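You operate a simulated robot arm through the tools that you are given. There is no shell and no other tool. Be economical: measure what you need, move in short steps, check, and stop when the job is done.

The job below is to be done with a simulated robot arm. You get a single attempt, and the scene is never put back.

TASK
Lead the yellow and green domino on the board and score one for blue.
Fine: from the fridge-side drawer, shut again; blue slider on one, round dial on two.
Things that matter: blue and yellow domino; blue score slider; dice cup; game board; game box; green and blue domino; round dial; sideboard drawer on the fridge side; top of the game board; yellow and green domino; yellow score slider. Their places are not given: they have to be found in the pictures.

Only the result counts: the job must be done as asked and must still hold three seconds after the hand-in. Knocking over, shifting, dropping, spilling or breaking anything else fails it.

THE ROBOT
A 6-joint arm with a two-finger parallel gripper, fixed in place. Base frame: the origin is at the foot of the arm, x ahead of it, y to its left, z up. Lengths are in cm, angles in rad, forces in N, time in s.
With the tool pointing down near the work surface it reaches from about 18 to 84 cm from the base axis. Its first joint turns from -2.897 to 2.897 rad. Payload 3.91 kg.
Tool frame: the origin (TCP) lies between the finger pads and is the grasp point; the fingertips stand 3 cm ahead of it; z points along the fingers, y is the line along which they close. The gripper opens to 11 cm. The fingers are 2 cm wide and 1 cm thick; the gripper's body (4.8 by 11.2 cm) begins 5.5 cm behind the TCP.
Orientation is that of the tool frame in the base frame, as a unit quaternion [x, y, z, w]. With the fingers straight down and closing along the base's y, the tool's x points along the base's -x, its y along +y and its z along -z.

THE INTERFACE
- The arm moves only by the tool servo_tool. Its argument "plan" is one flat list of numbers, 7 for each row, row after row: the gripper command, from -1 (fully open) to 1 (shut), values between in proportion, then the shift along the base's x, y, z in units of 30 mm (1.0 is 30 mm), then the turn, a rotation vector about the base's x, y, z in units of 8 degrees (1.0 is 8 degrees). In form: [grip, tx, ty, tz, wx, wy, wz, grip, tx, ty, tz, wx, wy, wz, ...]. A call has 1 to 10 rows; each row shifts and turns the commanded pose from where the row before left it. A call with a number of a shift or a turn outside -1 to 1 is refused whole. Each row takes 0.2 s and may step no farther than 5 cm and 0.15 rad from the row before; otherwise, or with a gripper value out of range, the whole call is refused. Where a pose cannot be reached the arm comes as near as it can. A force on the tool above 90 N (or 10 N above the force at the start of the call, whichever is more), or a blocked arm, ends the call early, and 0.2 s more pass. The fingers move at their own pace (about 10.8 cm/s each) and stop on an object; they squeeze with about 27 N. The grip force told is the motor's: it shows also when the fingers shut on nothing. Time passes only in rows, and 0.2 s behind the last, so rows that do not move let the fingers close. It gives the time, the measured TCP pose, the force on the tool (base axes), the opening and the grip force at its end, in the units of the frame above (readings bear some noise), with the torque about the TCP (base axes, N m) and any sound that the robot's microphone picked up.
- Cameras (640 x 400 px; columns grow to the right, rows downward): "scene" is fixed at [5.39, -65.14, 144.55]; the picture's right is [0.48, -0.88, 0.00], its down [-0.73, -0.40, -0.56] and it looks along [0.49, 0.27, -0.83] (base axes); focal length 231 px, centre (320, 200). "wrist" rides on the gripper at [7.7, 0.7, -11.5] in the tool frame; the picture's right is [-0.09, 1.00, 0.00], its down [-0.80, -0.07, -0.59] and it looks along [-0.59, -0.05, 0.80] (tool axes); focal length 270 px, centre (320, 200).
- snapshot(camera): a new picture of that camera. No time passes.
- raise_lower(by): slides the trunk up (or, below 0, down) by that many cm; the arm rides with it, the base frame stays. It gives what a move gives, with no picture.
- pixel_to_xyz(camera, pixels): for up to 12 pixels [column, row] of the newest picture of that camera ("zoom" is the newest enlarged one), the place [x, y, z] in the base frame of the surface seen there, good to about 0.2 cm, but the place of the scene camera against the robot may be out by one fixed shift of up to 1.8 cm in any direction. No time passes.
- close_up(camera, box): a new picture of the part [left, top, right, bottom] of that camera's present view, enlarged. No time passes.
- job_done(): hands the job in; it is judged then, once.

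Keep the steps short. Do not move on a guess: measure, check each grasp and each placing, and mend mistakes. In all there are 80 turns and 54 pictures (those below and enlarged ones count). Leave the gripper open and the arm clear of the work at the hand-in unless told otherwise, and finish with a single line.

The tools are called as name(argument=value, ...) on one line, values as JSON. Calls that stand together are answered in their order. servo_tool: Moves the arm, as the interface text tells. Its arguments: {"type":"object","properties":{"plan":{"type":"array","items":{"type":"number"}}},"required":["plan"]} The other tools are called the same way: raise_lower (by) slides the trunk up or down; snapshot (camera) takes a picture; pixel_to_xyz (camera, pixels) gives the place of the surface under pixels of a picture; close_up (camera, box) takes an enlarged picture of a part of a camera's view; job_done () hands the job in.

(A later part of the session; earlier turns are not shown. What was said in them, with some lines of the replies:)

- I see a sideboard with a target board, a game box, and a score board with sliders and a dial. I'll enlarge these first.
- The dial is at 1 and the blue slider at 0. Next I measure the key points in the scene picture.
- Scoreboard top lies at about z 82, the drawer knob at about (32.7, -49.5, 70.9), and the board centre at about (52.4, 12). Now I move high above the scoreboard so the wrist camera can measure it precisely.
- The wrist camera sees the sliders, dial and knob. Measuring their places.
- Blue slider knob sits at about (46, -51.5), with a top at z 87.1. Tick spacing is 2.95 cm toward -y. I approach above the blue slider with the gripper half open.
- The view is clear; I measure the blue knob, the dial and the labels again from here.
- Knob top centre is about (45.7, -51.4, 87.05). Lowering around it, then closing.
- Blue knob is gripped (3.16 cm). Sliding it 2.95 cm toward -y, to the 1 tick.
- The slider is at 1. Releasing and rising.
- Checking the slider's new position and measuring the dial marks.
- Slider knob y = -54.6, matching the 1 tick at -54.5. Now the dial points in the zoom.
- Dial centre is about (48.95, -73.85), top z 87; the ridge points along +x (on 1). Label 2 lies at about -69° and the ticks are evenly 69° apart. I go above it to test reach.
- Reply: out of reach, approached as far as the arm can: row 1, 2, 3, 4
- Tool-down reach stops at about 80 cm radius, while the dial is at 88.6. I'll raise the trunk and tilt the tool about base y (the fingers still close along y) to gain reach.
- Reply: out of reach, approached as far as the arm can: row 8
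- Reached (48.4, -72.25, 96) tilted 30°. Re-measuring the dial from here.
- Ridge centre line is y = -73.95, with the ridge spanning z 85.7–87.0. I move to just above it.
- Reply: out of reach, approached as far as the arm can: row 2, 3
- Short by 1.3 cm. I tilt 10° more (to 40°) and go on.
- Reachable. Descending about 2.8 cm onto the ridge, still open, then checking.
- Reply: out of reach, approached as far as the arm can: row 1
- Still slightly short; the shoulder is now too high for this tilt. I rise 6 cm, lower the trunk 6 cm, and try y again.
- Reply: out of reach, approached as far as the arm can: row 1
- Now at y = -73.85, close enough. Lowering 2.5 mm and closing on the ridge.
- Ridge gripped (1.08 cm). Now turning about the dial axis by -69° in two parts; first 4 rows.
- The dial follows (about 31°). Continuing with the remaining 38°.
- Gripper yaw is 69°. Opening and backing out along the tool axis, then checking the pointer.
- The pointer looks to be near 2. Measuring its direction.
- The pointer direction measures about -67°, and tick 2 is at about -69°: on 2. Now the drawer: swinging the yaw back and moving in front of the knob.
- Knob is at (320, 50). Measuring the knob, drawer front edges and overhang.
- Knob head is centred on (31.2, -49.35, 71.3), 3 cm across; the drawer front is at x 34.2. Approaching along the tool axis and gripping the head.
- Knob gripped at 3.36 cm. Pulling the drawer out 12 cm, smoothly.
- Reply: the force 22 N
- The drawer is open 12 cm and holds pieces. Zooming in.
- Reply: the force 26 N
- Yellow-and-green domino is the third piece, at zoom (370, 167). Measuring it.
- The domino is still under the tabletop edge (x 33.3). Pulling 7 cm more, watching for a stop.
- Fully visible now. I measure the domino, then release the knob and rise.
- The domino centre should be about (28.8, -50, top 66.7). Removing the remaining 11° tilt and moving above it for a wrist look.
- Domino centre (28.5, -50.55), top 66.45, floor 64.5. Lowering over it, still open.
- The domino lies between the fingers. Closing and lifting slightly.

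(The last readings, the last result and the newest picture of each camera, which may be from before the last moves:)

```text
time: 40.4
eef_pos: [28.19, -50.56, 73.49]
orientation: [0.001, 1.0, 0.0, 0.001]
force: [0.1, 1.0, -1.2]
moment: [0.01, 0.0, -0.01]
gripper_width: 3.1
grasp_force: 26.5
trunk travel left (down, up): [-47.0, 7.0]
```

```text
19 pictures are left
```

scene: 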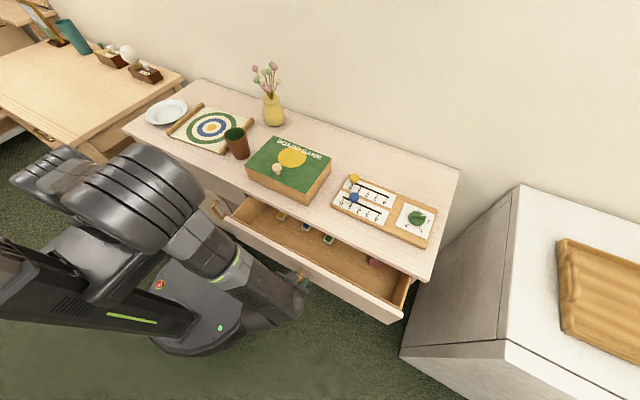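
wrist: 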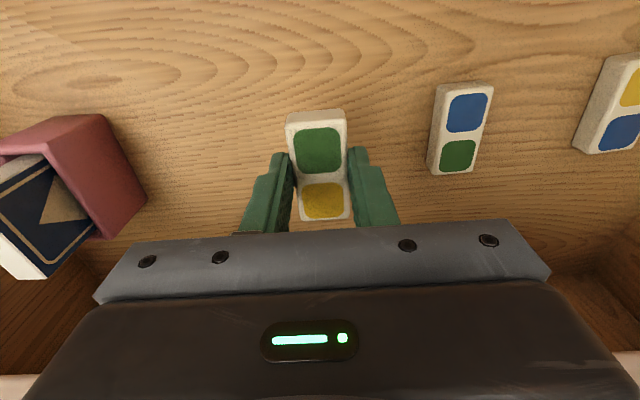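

Held (3.10 cm). Rising straight up 30 cm.

servo_tool(plan=[1, 0, 0, 0.9, 0, 0, 0, 1, 0, 0, 0.9, 0, 0, 0, 1, 0, 0, 0.9, 0, 0, 0, 1, 0, 0, 0.9, 0, 0, 0, 1, 0, 0, 0.9, 0, 0, 0, 1, 0, 0, 0.9, 0, 0, 0, 1, 0, 0, 0.9, 0, 0, 0, 1, 0, 0.5, 0.9, 0, 0, 0, 1, 0.3, 0.9, 0.9, 0, 0, 0, 1, 0.3, 0.9, 0.9, 0, 0, 0])

servo_tool(plan=[1, 0.3, 0.95, 0.4, 0, 0, 0, 1, 0.3, 0.95, 0.4, 0, 0, 0, 1, 0.3, 0.95, 0, 0, 0, 0, 1, 0.3, 0.95, 0, 0, 0, 0, 1, 0.3, 0.95, 0, 0, 0, 0, 1, 0.3, 0.95, 0, 0, 0, 0, 1, 0.3, 0.95, 0, 0, 0, 0, 1, 0.3, 0.95, 0, 0, 0, 0, 1, 0.3, 0.95, 0, 0, 0, 0, 1, 0.3, 0.95, 0, 0, 0, 0])

servo_tool(plan=[1, 0.3, 0.95, 0, 0, 0, 0, 1, 0.3, 0.95, 0, 0, 0, 0, 1, 0.3, 0.95, 0, 0, 0, 0, 1, 0.2, 0.95, 0, 0, 0, 0, 1, 0.2, 0.95, 0, 0, 0, 0, 1, 0, 0.95, 0, 0, 0, 0, 1, 0, 0.95, 0, 0, 0, 0, 1, 0, 0.95, 0, 0, 0, 0, 1, 0, 0.6, 0, 0, 0, 0, 1, 0, 0, 0, 0, 0, 0])

snapshot(camera="wrist")

```text
time: 42.6
eef_pos: [30.04, -43.49, 100.66]
orientation: [0.0, 1.0, 0.0, 0.002]
force: [-0.1, -0.4, 0.0]
moment: [-0.04, -0.01, -0.01]
gripper_width: 3.07
grasp_force: 27.0
trunk travel left (down, up): [-47.0, 7.0]
```

```text
time: 44.8
eef_pos: [39.06, -15.39, 102.99]
orientation: [0.0, 1.0, -0.001, 0.002]
force: [-0.4, 0.0, -0.5]
moment: [-0.02, 0.02, 0.02]
gripper_width: 3.06
grasp_force: 27.6
trunk travel left (down, up): [-47.0, 7.0]
```

```text
time: 47.0
eef_pos: [42.88, 9.52, 102.96]
orientation: [0.0, 1.0, -0.001, 0.002]
force: [0.5, 1.3, -0.7]
moment: [0.02, 0.02, -0.03]
gripper_width: 3.08
grasp_force: 27.1
trunk travel left (down, up): [-47.0, 7.0]
```

```text
18 pictures are left
```

wrist: 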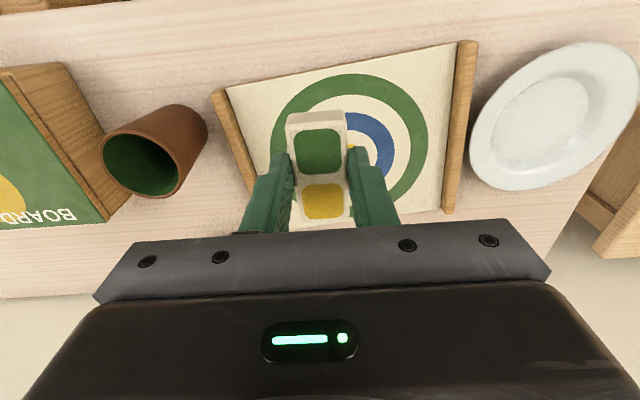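

The board is in view. Measuring ring and edges.

pixel_to_xyz(camera="wrist", pixels=[[394, 148], [354, 152], [427, 140], [350, 75], [273, 150], [400, 190], [465, 50], [447, 205], [215, 95], [250, 185], [330, 95]])

```text
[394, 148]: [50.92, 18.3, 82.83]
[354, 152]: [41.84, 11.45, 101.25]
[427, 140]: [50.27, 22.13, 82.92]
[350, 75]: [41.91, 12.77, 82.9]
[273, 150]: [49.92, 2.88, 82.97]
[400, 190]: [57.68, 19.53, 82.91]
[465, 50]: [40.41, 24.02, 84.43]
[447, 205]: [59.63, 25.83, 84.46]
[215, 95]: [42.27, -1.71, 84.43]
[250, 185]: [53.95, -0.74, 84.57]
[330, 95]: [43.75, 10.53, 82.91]
```

Board centre is about (51.6, 12.5), surface z 82.9. Moving above the centre, to 3 cm clearance.

servo_tool(plan=[1, 0.56, 0.2, -0.85, 0, 0, 0, 1, 0.56, 0.2, -0.85, 0, 0, 0, 1, 0.56, 0.2, -0.85, 0, 0, 0, 1, 0.56, 0.2, -0.85, 0, 0, 0, 1, 0.56, 0.2, -0.85, 0, 0, 0, 1, 0, 0, 0, 0, 0, 0])

snapshot(camera="wrist")

```text
time: 48.4
eef_pos: [51.22, 12.58, 90.13]
orientation: [0.0, 1.0, -0.001, 0.002]
force: [-0.3, -0.4, -0.5]
moment: [0.02, 0.01, 0.03]
gripper_width: 3.05
grasp_force: 27.3
trunk travel left (down, up): [-47.0, 7.0]
```

```text
17 pictures are left
```

wrist: 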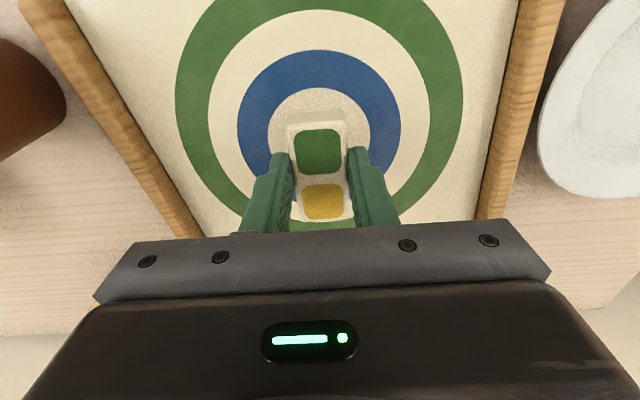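

Centred. Lowering gently to contact height (TCP about 86.7).

servo_tool(plan=[1, 0, 0, -0.4, 0, 0, 0, 1, 0, 0, -0.4, 0, 0, 0, 1, 0, 0, -0.2, 0, 0, 0, 1, 0, 0, -0.13, 0, 0, 0, 1, 0, 0, 0, 0, 0, 0])

```text
time: 49.6
eef_pos: [51.32, 12.48, 86.75]
orientation: [0.0, 1.0, -0.001, 0.002]
force: [0.0, 0.5, 0.0]
moment: [-0.05, -0.02, 0.05]
gripper_width: 3.08
grasp_force: 27.2
trunk travel left (down, up): [-47.0, 7.0]
```

No contact yet; lowering 2 mm more, then opening partly.

servo_tool(plan=[1, 0, 0, -0.04, 0, 0, 0, 1, 0, 0, -0.03, 0, 0, 0, 1, 0, 0, 0, 0, 0, 0])

```text
time: 50.4
eef_pos: [51.33, 12.49, 86.6]
orientation: [0.0, 1.0, 0.0, 0.002]
force: [-0.4, 0.5, -0.1]
moment: [0.02, -0.02, -0.02]
gripper_width: 3.07
grasp_force: 27.5
trunk travel left (down, up): [-47.0, 7.0]
```

servo_tool(plan=[1, 0, 0, -0.04, 0, 0, 0, 1, 0, 0, -0.03, 0, 0, 0, 1, 0, 0, 0, 0, 0, 0])

```text
time: 51.2
eef_pos: [51.24, 12.47, 86.56]
orientation: [0.0, 1.0, -0.001, 0.003]
force: [2.0, -0.2, 18.3]
moment: [-0.02, -0.2, -0.01]
gripper_width: 3.1
grasp_force: 27.3
trunk travel left (down, up): [-47.0, 7.0]
```

Contact felt (18 N up). Opening and rising.

servo_tool(plan=[0.1, 0, 0, 0, 0, 0, 0, 0.1, 0, 0, 0, 0, 0, 0, 0.1, 0, 0, 0.5, 0, 0, 0, 0.1, 0, 0, 0.9, 0, 0, 0, 0.1, 0, 0, 0.9, 0, 0, 0, 0.1, -0.3, 0, 0.9, 0, 0, 0, 0.1, -0.5, 0, 0.9, 0, 0, 0, 0.1, -0.5, 0, 0.9, 0, 0, 0])

snapshot(camera="wrist")

```text
time: 53.0
eef_pos: [47.33, 12.39, 101.38]
orientation: [0.0, 1.0, -0.001, 0.002]
force: [0.3, 0.3, 0.0]
moment: [0.01, -0.01, 0.01]
gripper_width: 4.94
grasp_force: 0.1
trunk travel left (down, up): [-47.0, 7.0]
```

```text
16 pictures are left
```

wrist: 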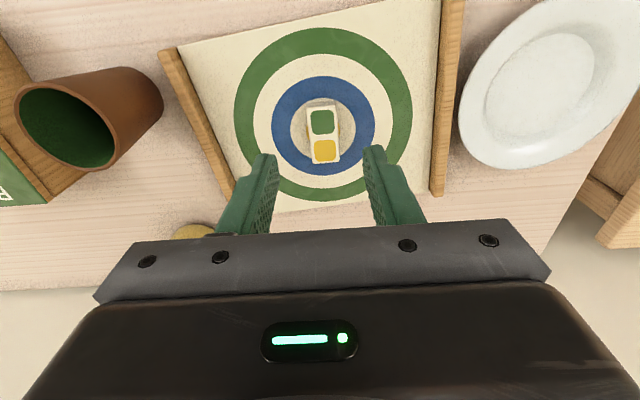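

The domino rests flat at the board centre. Going back to the drawer knob, high above everything.

servo_tool(plan=[0.1, -0.2, -0.97, 0.1, 0, 0, 0, 0.1, -0.2, -0.97, 0, 0, 0, 0, 0.1, -0.3, -0.97, 0, 0, 0, 0, 0.1, -0.4, -0.97, 0, 0, 0, 0, 0.1, -0.4, -0.97, 0, 0, 0, 0, 0.1, -0.4, -0.97, 0, 0, 0, 0, 0.1, -0.4, -0.97, 0, 0, 0, 0, 0.1, -0.4, -0.97, 0, 0, 0, 0, 0.1, -0.4, -0.97, 0, 0, 0, 0, 0.1, -0.4, -0.97, 0, 0, 0, 0])

servo_tool(plan=[0.1, -0.8, -0.97, 0, 0, 0, 0, 0.1, -0.8, -0.97, 0, 0, 0, 0, 0.1, -0.8, -0.97, 0, 0, 0, 0, 0.1, -0.8, -0.97, 0, 0, 0, 0, 0.1, -0.8, -0.97, 0, 0, 0, 0, 0.1, -0.8, -0.97, 0, 0, -0.9, 0, 0.1, -0.8, -0.97, 0, 0, -0.9, 0, 0.1, -0.8, -0.97, 0, 0, -0.9, 0, 0.1, -0.8, -0.97, 0, 0, -0.9, 0, 0.1, -0.8, -0.97, 0, 0, -0.9, 0])

snapshot(camera="wrist")

```text
time: 55.2
eef_pos: [36.57, -16.73, 101.8]
orientation: [-0.001, 1.0, 0.0, 0.002]
force: [0.5, -0.1, 0.1]
moment: [-0.02, 0.05, -0.03]
gripper_width: 4.94
grasp_force: 0.0
trunk travel left (down, up): [-47.0, 7.0]
```

```text
time: 57.4
eef_pos: [12.65, -45.97, 101.63]
orientation: [0.001, 0.95, -0.001, 0.311]
force: [-0.3, -0.1, 0.3]
moment: [0.0, -0.01, 0.0]
gripper_width: 4.97
grasp_force: 0.1
trunk travel left (down, up): [-47.0, 7.0]
```

```text
15 pictures are left
```

wrist: 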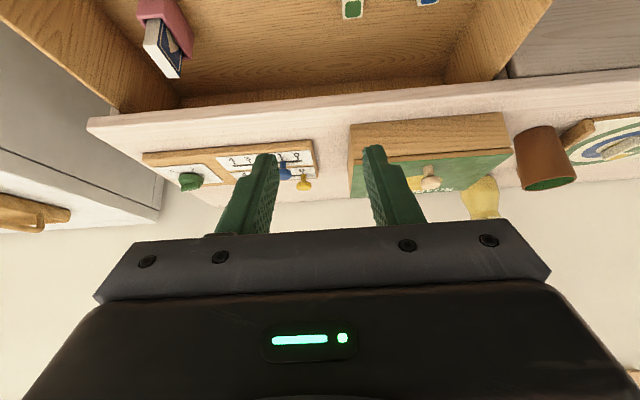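

Tilt is 36°. Finishing the tilt to 40° and moving above the knob.

servo_tool(plan=[0.1, -0.313, -0.197, -0.8, 0, -0.25, 0, 0.1, -0.313, -0.197, -0.8, 0, -0.23, 0, 0.1, -0.313, -0.197, -0.8, 0, 0, 0, 0.1, -0.313, -0.197, -0.8, 0, 0, 0, 0.1, -0.313, -0.197, -0.8, 0, 0, 0, 0.1, -0.313, -0.197, -0.8, 0, 0, 0, 0.1, 0, 0, 0, 0, 0, 0])

snapshot(camera="wrist")

```text
time: 59.0
eef_pos: [7.06, -49.39, 87.34]
orientation: [0.0, 0.94, 0.0, 0.342]
force: [0.1, 0.5, -0.6]
moment: [-0.02, 0.03, -0.01]
gripper_width: 4.96
grasp_force: 0.1
trunk travel left (down, up): [-47.0, 7.0]
```

```text
14 pictures are left
```

wrist: 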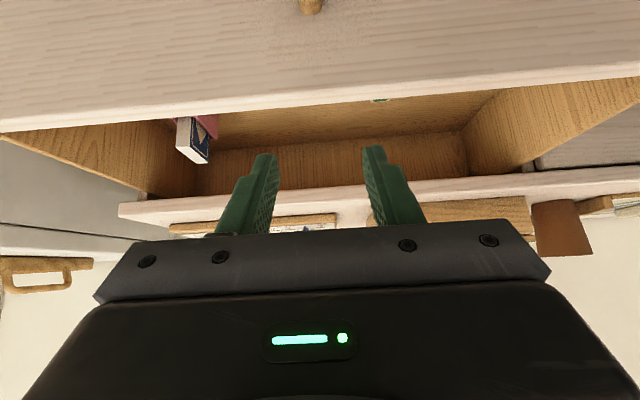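

Knob is at the picture's top (310, 5). Measuring it and the drawer front.

pixel_to_xyz(camera="wrist", pixels=[[310, 3], [298, 3], [322, 3], [310, 40], [310, 100]])

```text
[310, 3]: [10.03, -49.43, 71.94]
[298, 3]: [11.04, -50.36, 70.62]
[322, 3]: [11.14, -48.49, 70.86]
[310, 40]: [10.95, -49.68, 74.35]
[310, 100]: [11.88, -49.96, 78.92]
```

Drawer front at x 11, knob at y -49.4. Lowering straight down around the knob and gripping.

servo_tool(plan=[0.1, 0, 0, -0.85, 0, 0, 0, 0.1, 0, 0, -0.85, 0, 0, 0, 0.1, 0, 0, -0.85, 0, 0, 0, 0.1, 0, 0, -0.85, 0, 0, 0, 0.1, 0, 0, -0.85, 0, 0, 0, 0.1, 0.2, 0, -0.95, 0, 0, 0, 1, 0, 0, -0.05, 0, 0, 0, 1, 0, 0, 0, 0, 0, 0, 1, 0, 0, 0, 0, 0, 0])

snapshot(camera="wrist")

```text
time: 61.0
eef_pos: [7.84, -49.44, 71.69]
orientation: [-0.001, 0.94, -0.001, 0.342]
force: [0.6, -13.1, 11.8]
moment: [-0.41, 0.59, 0.15]
gripper_width: 3.38
grasp_force: 45.1
trunk travel left (down, up): [-47.0, 7.0]
```

```text
13 pictures are left
```

wrist: 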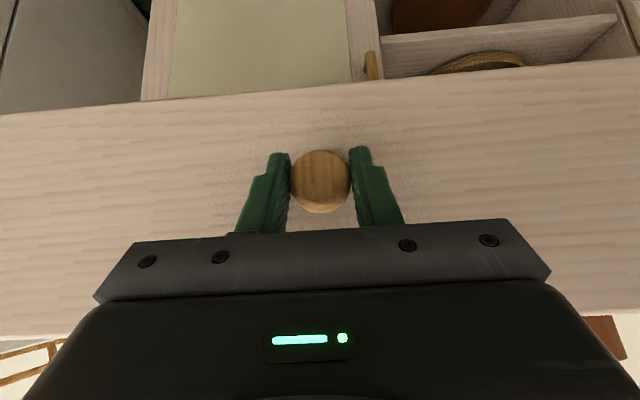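

Knob gripped. Pushing the drawer shut in two smooth parts.

servo_tool(plan=[1, 0.2, 0, 0, 0, 0, 0, 1, 0.4, 0, 0, 0, 0, 0, 1, 0.45, 0, 0, 0, 0, 0, 1, 0.45, 0, 0, 0, 0, 0, 1, 0.45, 0, 0, 0, 0, 0, 1, 0.45, 0, 0, 0, 0, 0, 1, 0.45, 0, 0, 0, 0, 0, 1, 0.45, 0, 0, 0, 0, 0, 1, 0.45, 0, 0, 0, 0, 0, 1, 0.45, 0, 0, 0, 0, 0])

servo_tool(plan=[1, 0.45, 0, 0, 0, 0, 0, 1, 0.45, 0, 0, 0, 0, 0, 1, 0.45, 0, 0, 0, 0, 0, 1, 0.45, 0, 0, 0, 0, 0, 1, 0.45, 0, 0, 0, 0, 0, 1, 0.4, 0, 0, 0, 0, 0, 1, 0.3, 0, 0, 0, 0, 0, 1, 0.2, 0, 0, 0, 0, 0])

```text
time: 63.2
eef_pos: [20.38, -49.38, 71.68]
orientation: [-0.001, 0.939, -0.002, 0.343]
force: [1.7, -22.1, 27.3]
moment: [-0.14, -0.37, 0.23]
gripper_width: 3.39
grasp_force: 44.8
trunk travel left (down, up): [-47.0, 7.0]
```

```text
time: 65.0
eef_pos: [29.85, -49.42, 71.67]
orientation: [-0.001, 0.939, -0.002, 0.343]
force: [1.3, -21.5, 26.6]
moment: [-0.3, 0.0, 0.12]
gripper_width: 3.37
grasp_force: 45.3
trunk travel left (down, up): [-47.0, 7.0]
```

About 1.2 cm left. Pushing slowly until the front meets the cabinet.

servo_tool(plan=[1, 0.15, 0, 0, 0, 0, 0, 1, 0.12, 0, 0, 0, 0, 0, 1, 0.1, 0, 0, 0, 0, 0, 1, 0.06, 0, 0, 0, 0, 0, 1, 0.04, 0, 0, 0, 0, 0, 1, 0, 0, 0, 0, 0, 0])

close_up(camera="scene", box=[220, 180, 460, 320])

```text
time: 66.4
eef_pos: [31.01, -49.48, 71.65]
orientation: [0.0, 0.94, -0.001, 0.342]
force: [-33.1, -20.1, 29.5]
moment: [-0.21, 0.52, 0.05]
gripper_width: 3.38
grasp_force: 44.8
trunk travel left (down, up): [-47.0, 7.0]
```

```text
2.67 times, centred on (340, 250) of scene
```

zoom: 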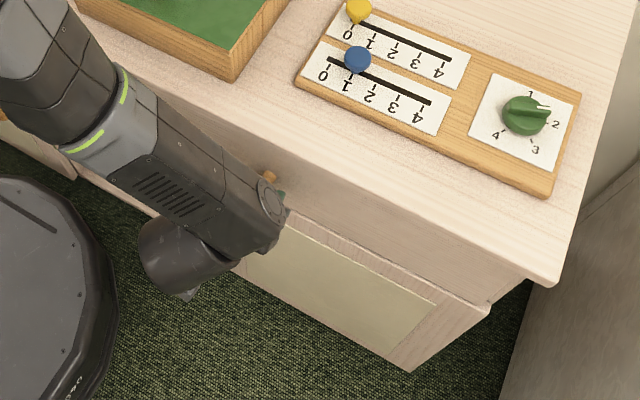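

The stop is reached (-33 N). Opening the fingers, then backing away along the tool axis and up.

servo_tool(plan=[0.0, 0, 0, 0, 0, 0, 0, 0.0, 0, 0, 0, 0, 0, 0, 0.0, 0, 0, 0, 0, 0, 0, -0.2, -0.525, 0, 0.617, 0, 0, 0, -0.2, -0.525, 0, 0.617, 0, 0, 0, -0.2, -0.525, 0, 0.617, 0, 0, 0, -0.2, -0.525, 0, 0.617, 0, 0, 0, -0.5, -0.3, 0, 0.9, 0, 0, 0, -0.5, 0, 0, 0.9, 0, 0, 0, -0.5, 0, 0, 0.9, 0, 0, 0])

snapshot(camera="wrist")

snapshot(camera="scene")

```text
time: 68.6
eef_pos: [24.16, -49.27, 87.14]
orientation: [-0.001, 0.94, 0.001, 0.342]
force: [0.1, -0.4, 0.1]
moment: [-0.01, 0.02, 0.04]
gripper_width: 8.26
grasp_force: 0.0
trunk travel left (down, up): [-47.0, 7.0]
```

```text
11 pictures are left
```

wrist: 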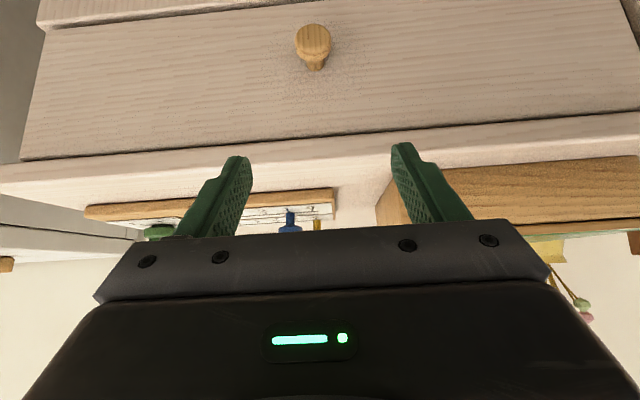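

```text
10 pictures are left
```

scene: 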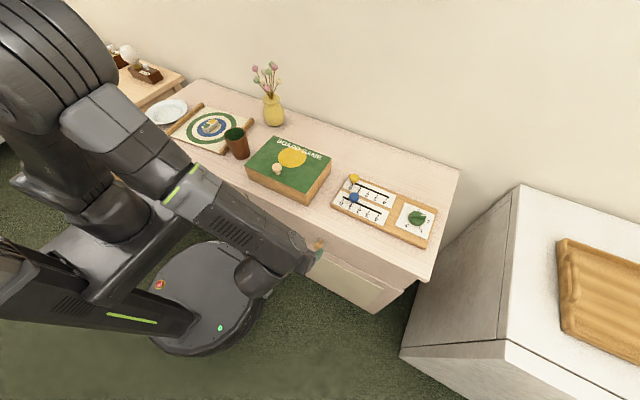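

Checking the drawer front's position and zooming on the dial, slider and board.

pixel_to_xyz(camera="wrist", pixels=[[313, 45], [313, 95], [100, 120], [560, 80]])

close_up(camera="scene", box=[330, 165, 450, 250])

close_up(camera="scene", box=[140, 80, 340, 210])

```text
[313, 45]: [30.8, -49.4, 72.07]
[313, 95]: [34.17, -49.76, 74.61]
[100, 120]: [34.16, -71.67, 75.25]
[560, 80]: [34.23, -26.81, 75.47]
```

```text
4.71 times, centred on (390, 208) of scene
```

zoom: 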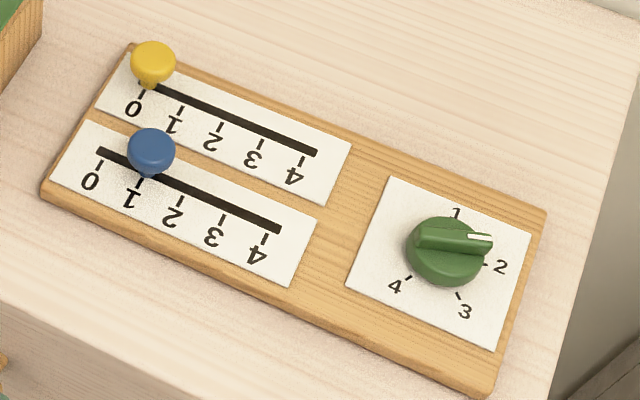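

```text
3.08 times, centred on (240, 145) of scene
```

zoom: 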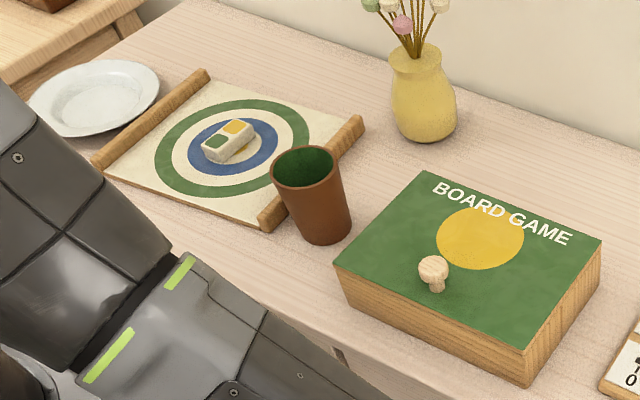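

All is as asked: drawer shut (front back at x 34.2), slider on 1, dial on 2, domino at the board centre. Opening the gripper fully and moving a bit higher.

servo_tool(plan=[-1, -0.3, 0, 0.9, 0, 0, 0, -1, -0.3, 0, 0.9, 0, 0, 0, -1, 0, 0, 0.9, 0, 0, 0, -1, 0, 0, 0.5, 0, 0, 0])

job_done()

```text
time: 69.6
eef_pos: [22.37, -49.39, 96.78]
orientation: [0.001, 0.94, -0.001, 0.342]
force: [0.0, -0.6, -0.3]
moment: [0.0, 0.03, 0.03]
gripper_width: 10.98
grasp_force: 0.0
trunk travel left (down, up): [-47.0, 7.0]
```

```text
The job is handed in.
```

The yellow and green domino is at the centre of the board, the blue slider is on 1, the dial is on 2 (measured about 2° short of the mark), the fridge-side drawer is shut, and the job is handed in.
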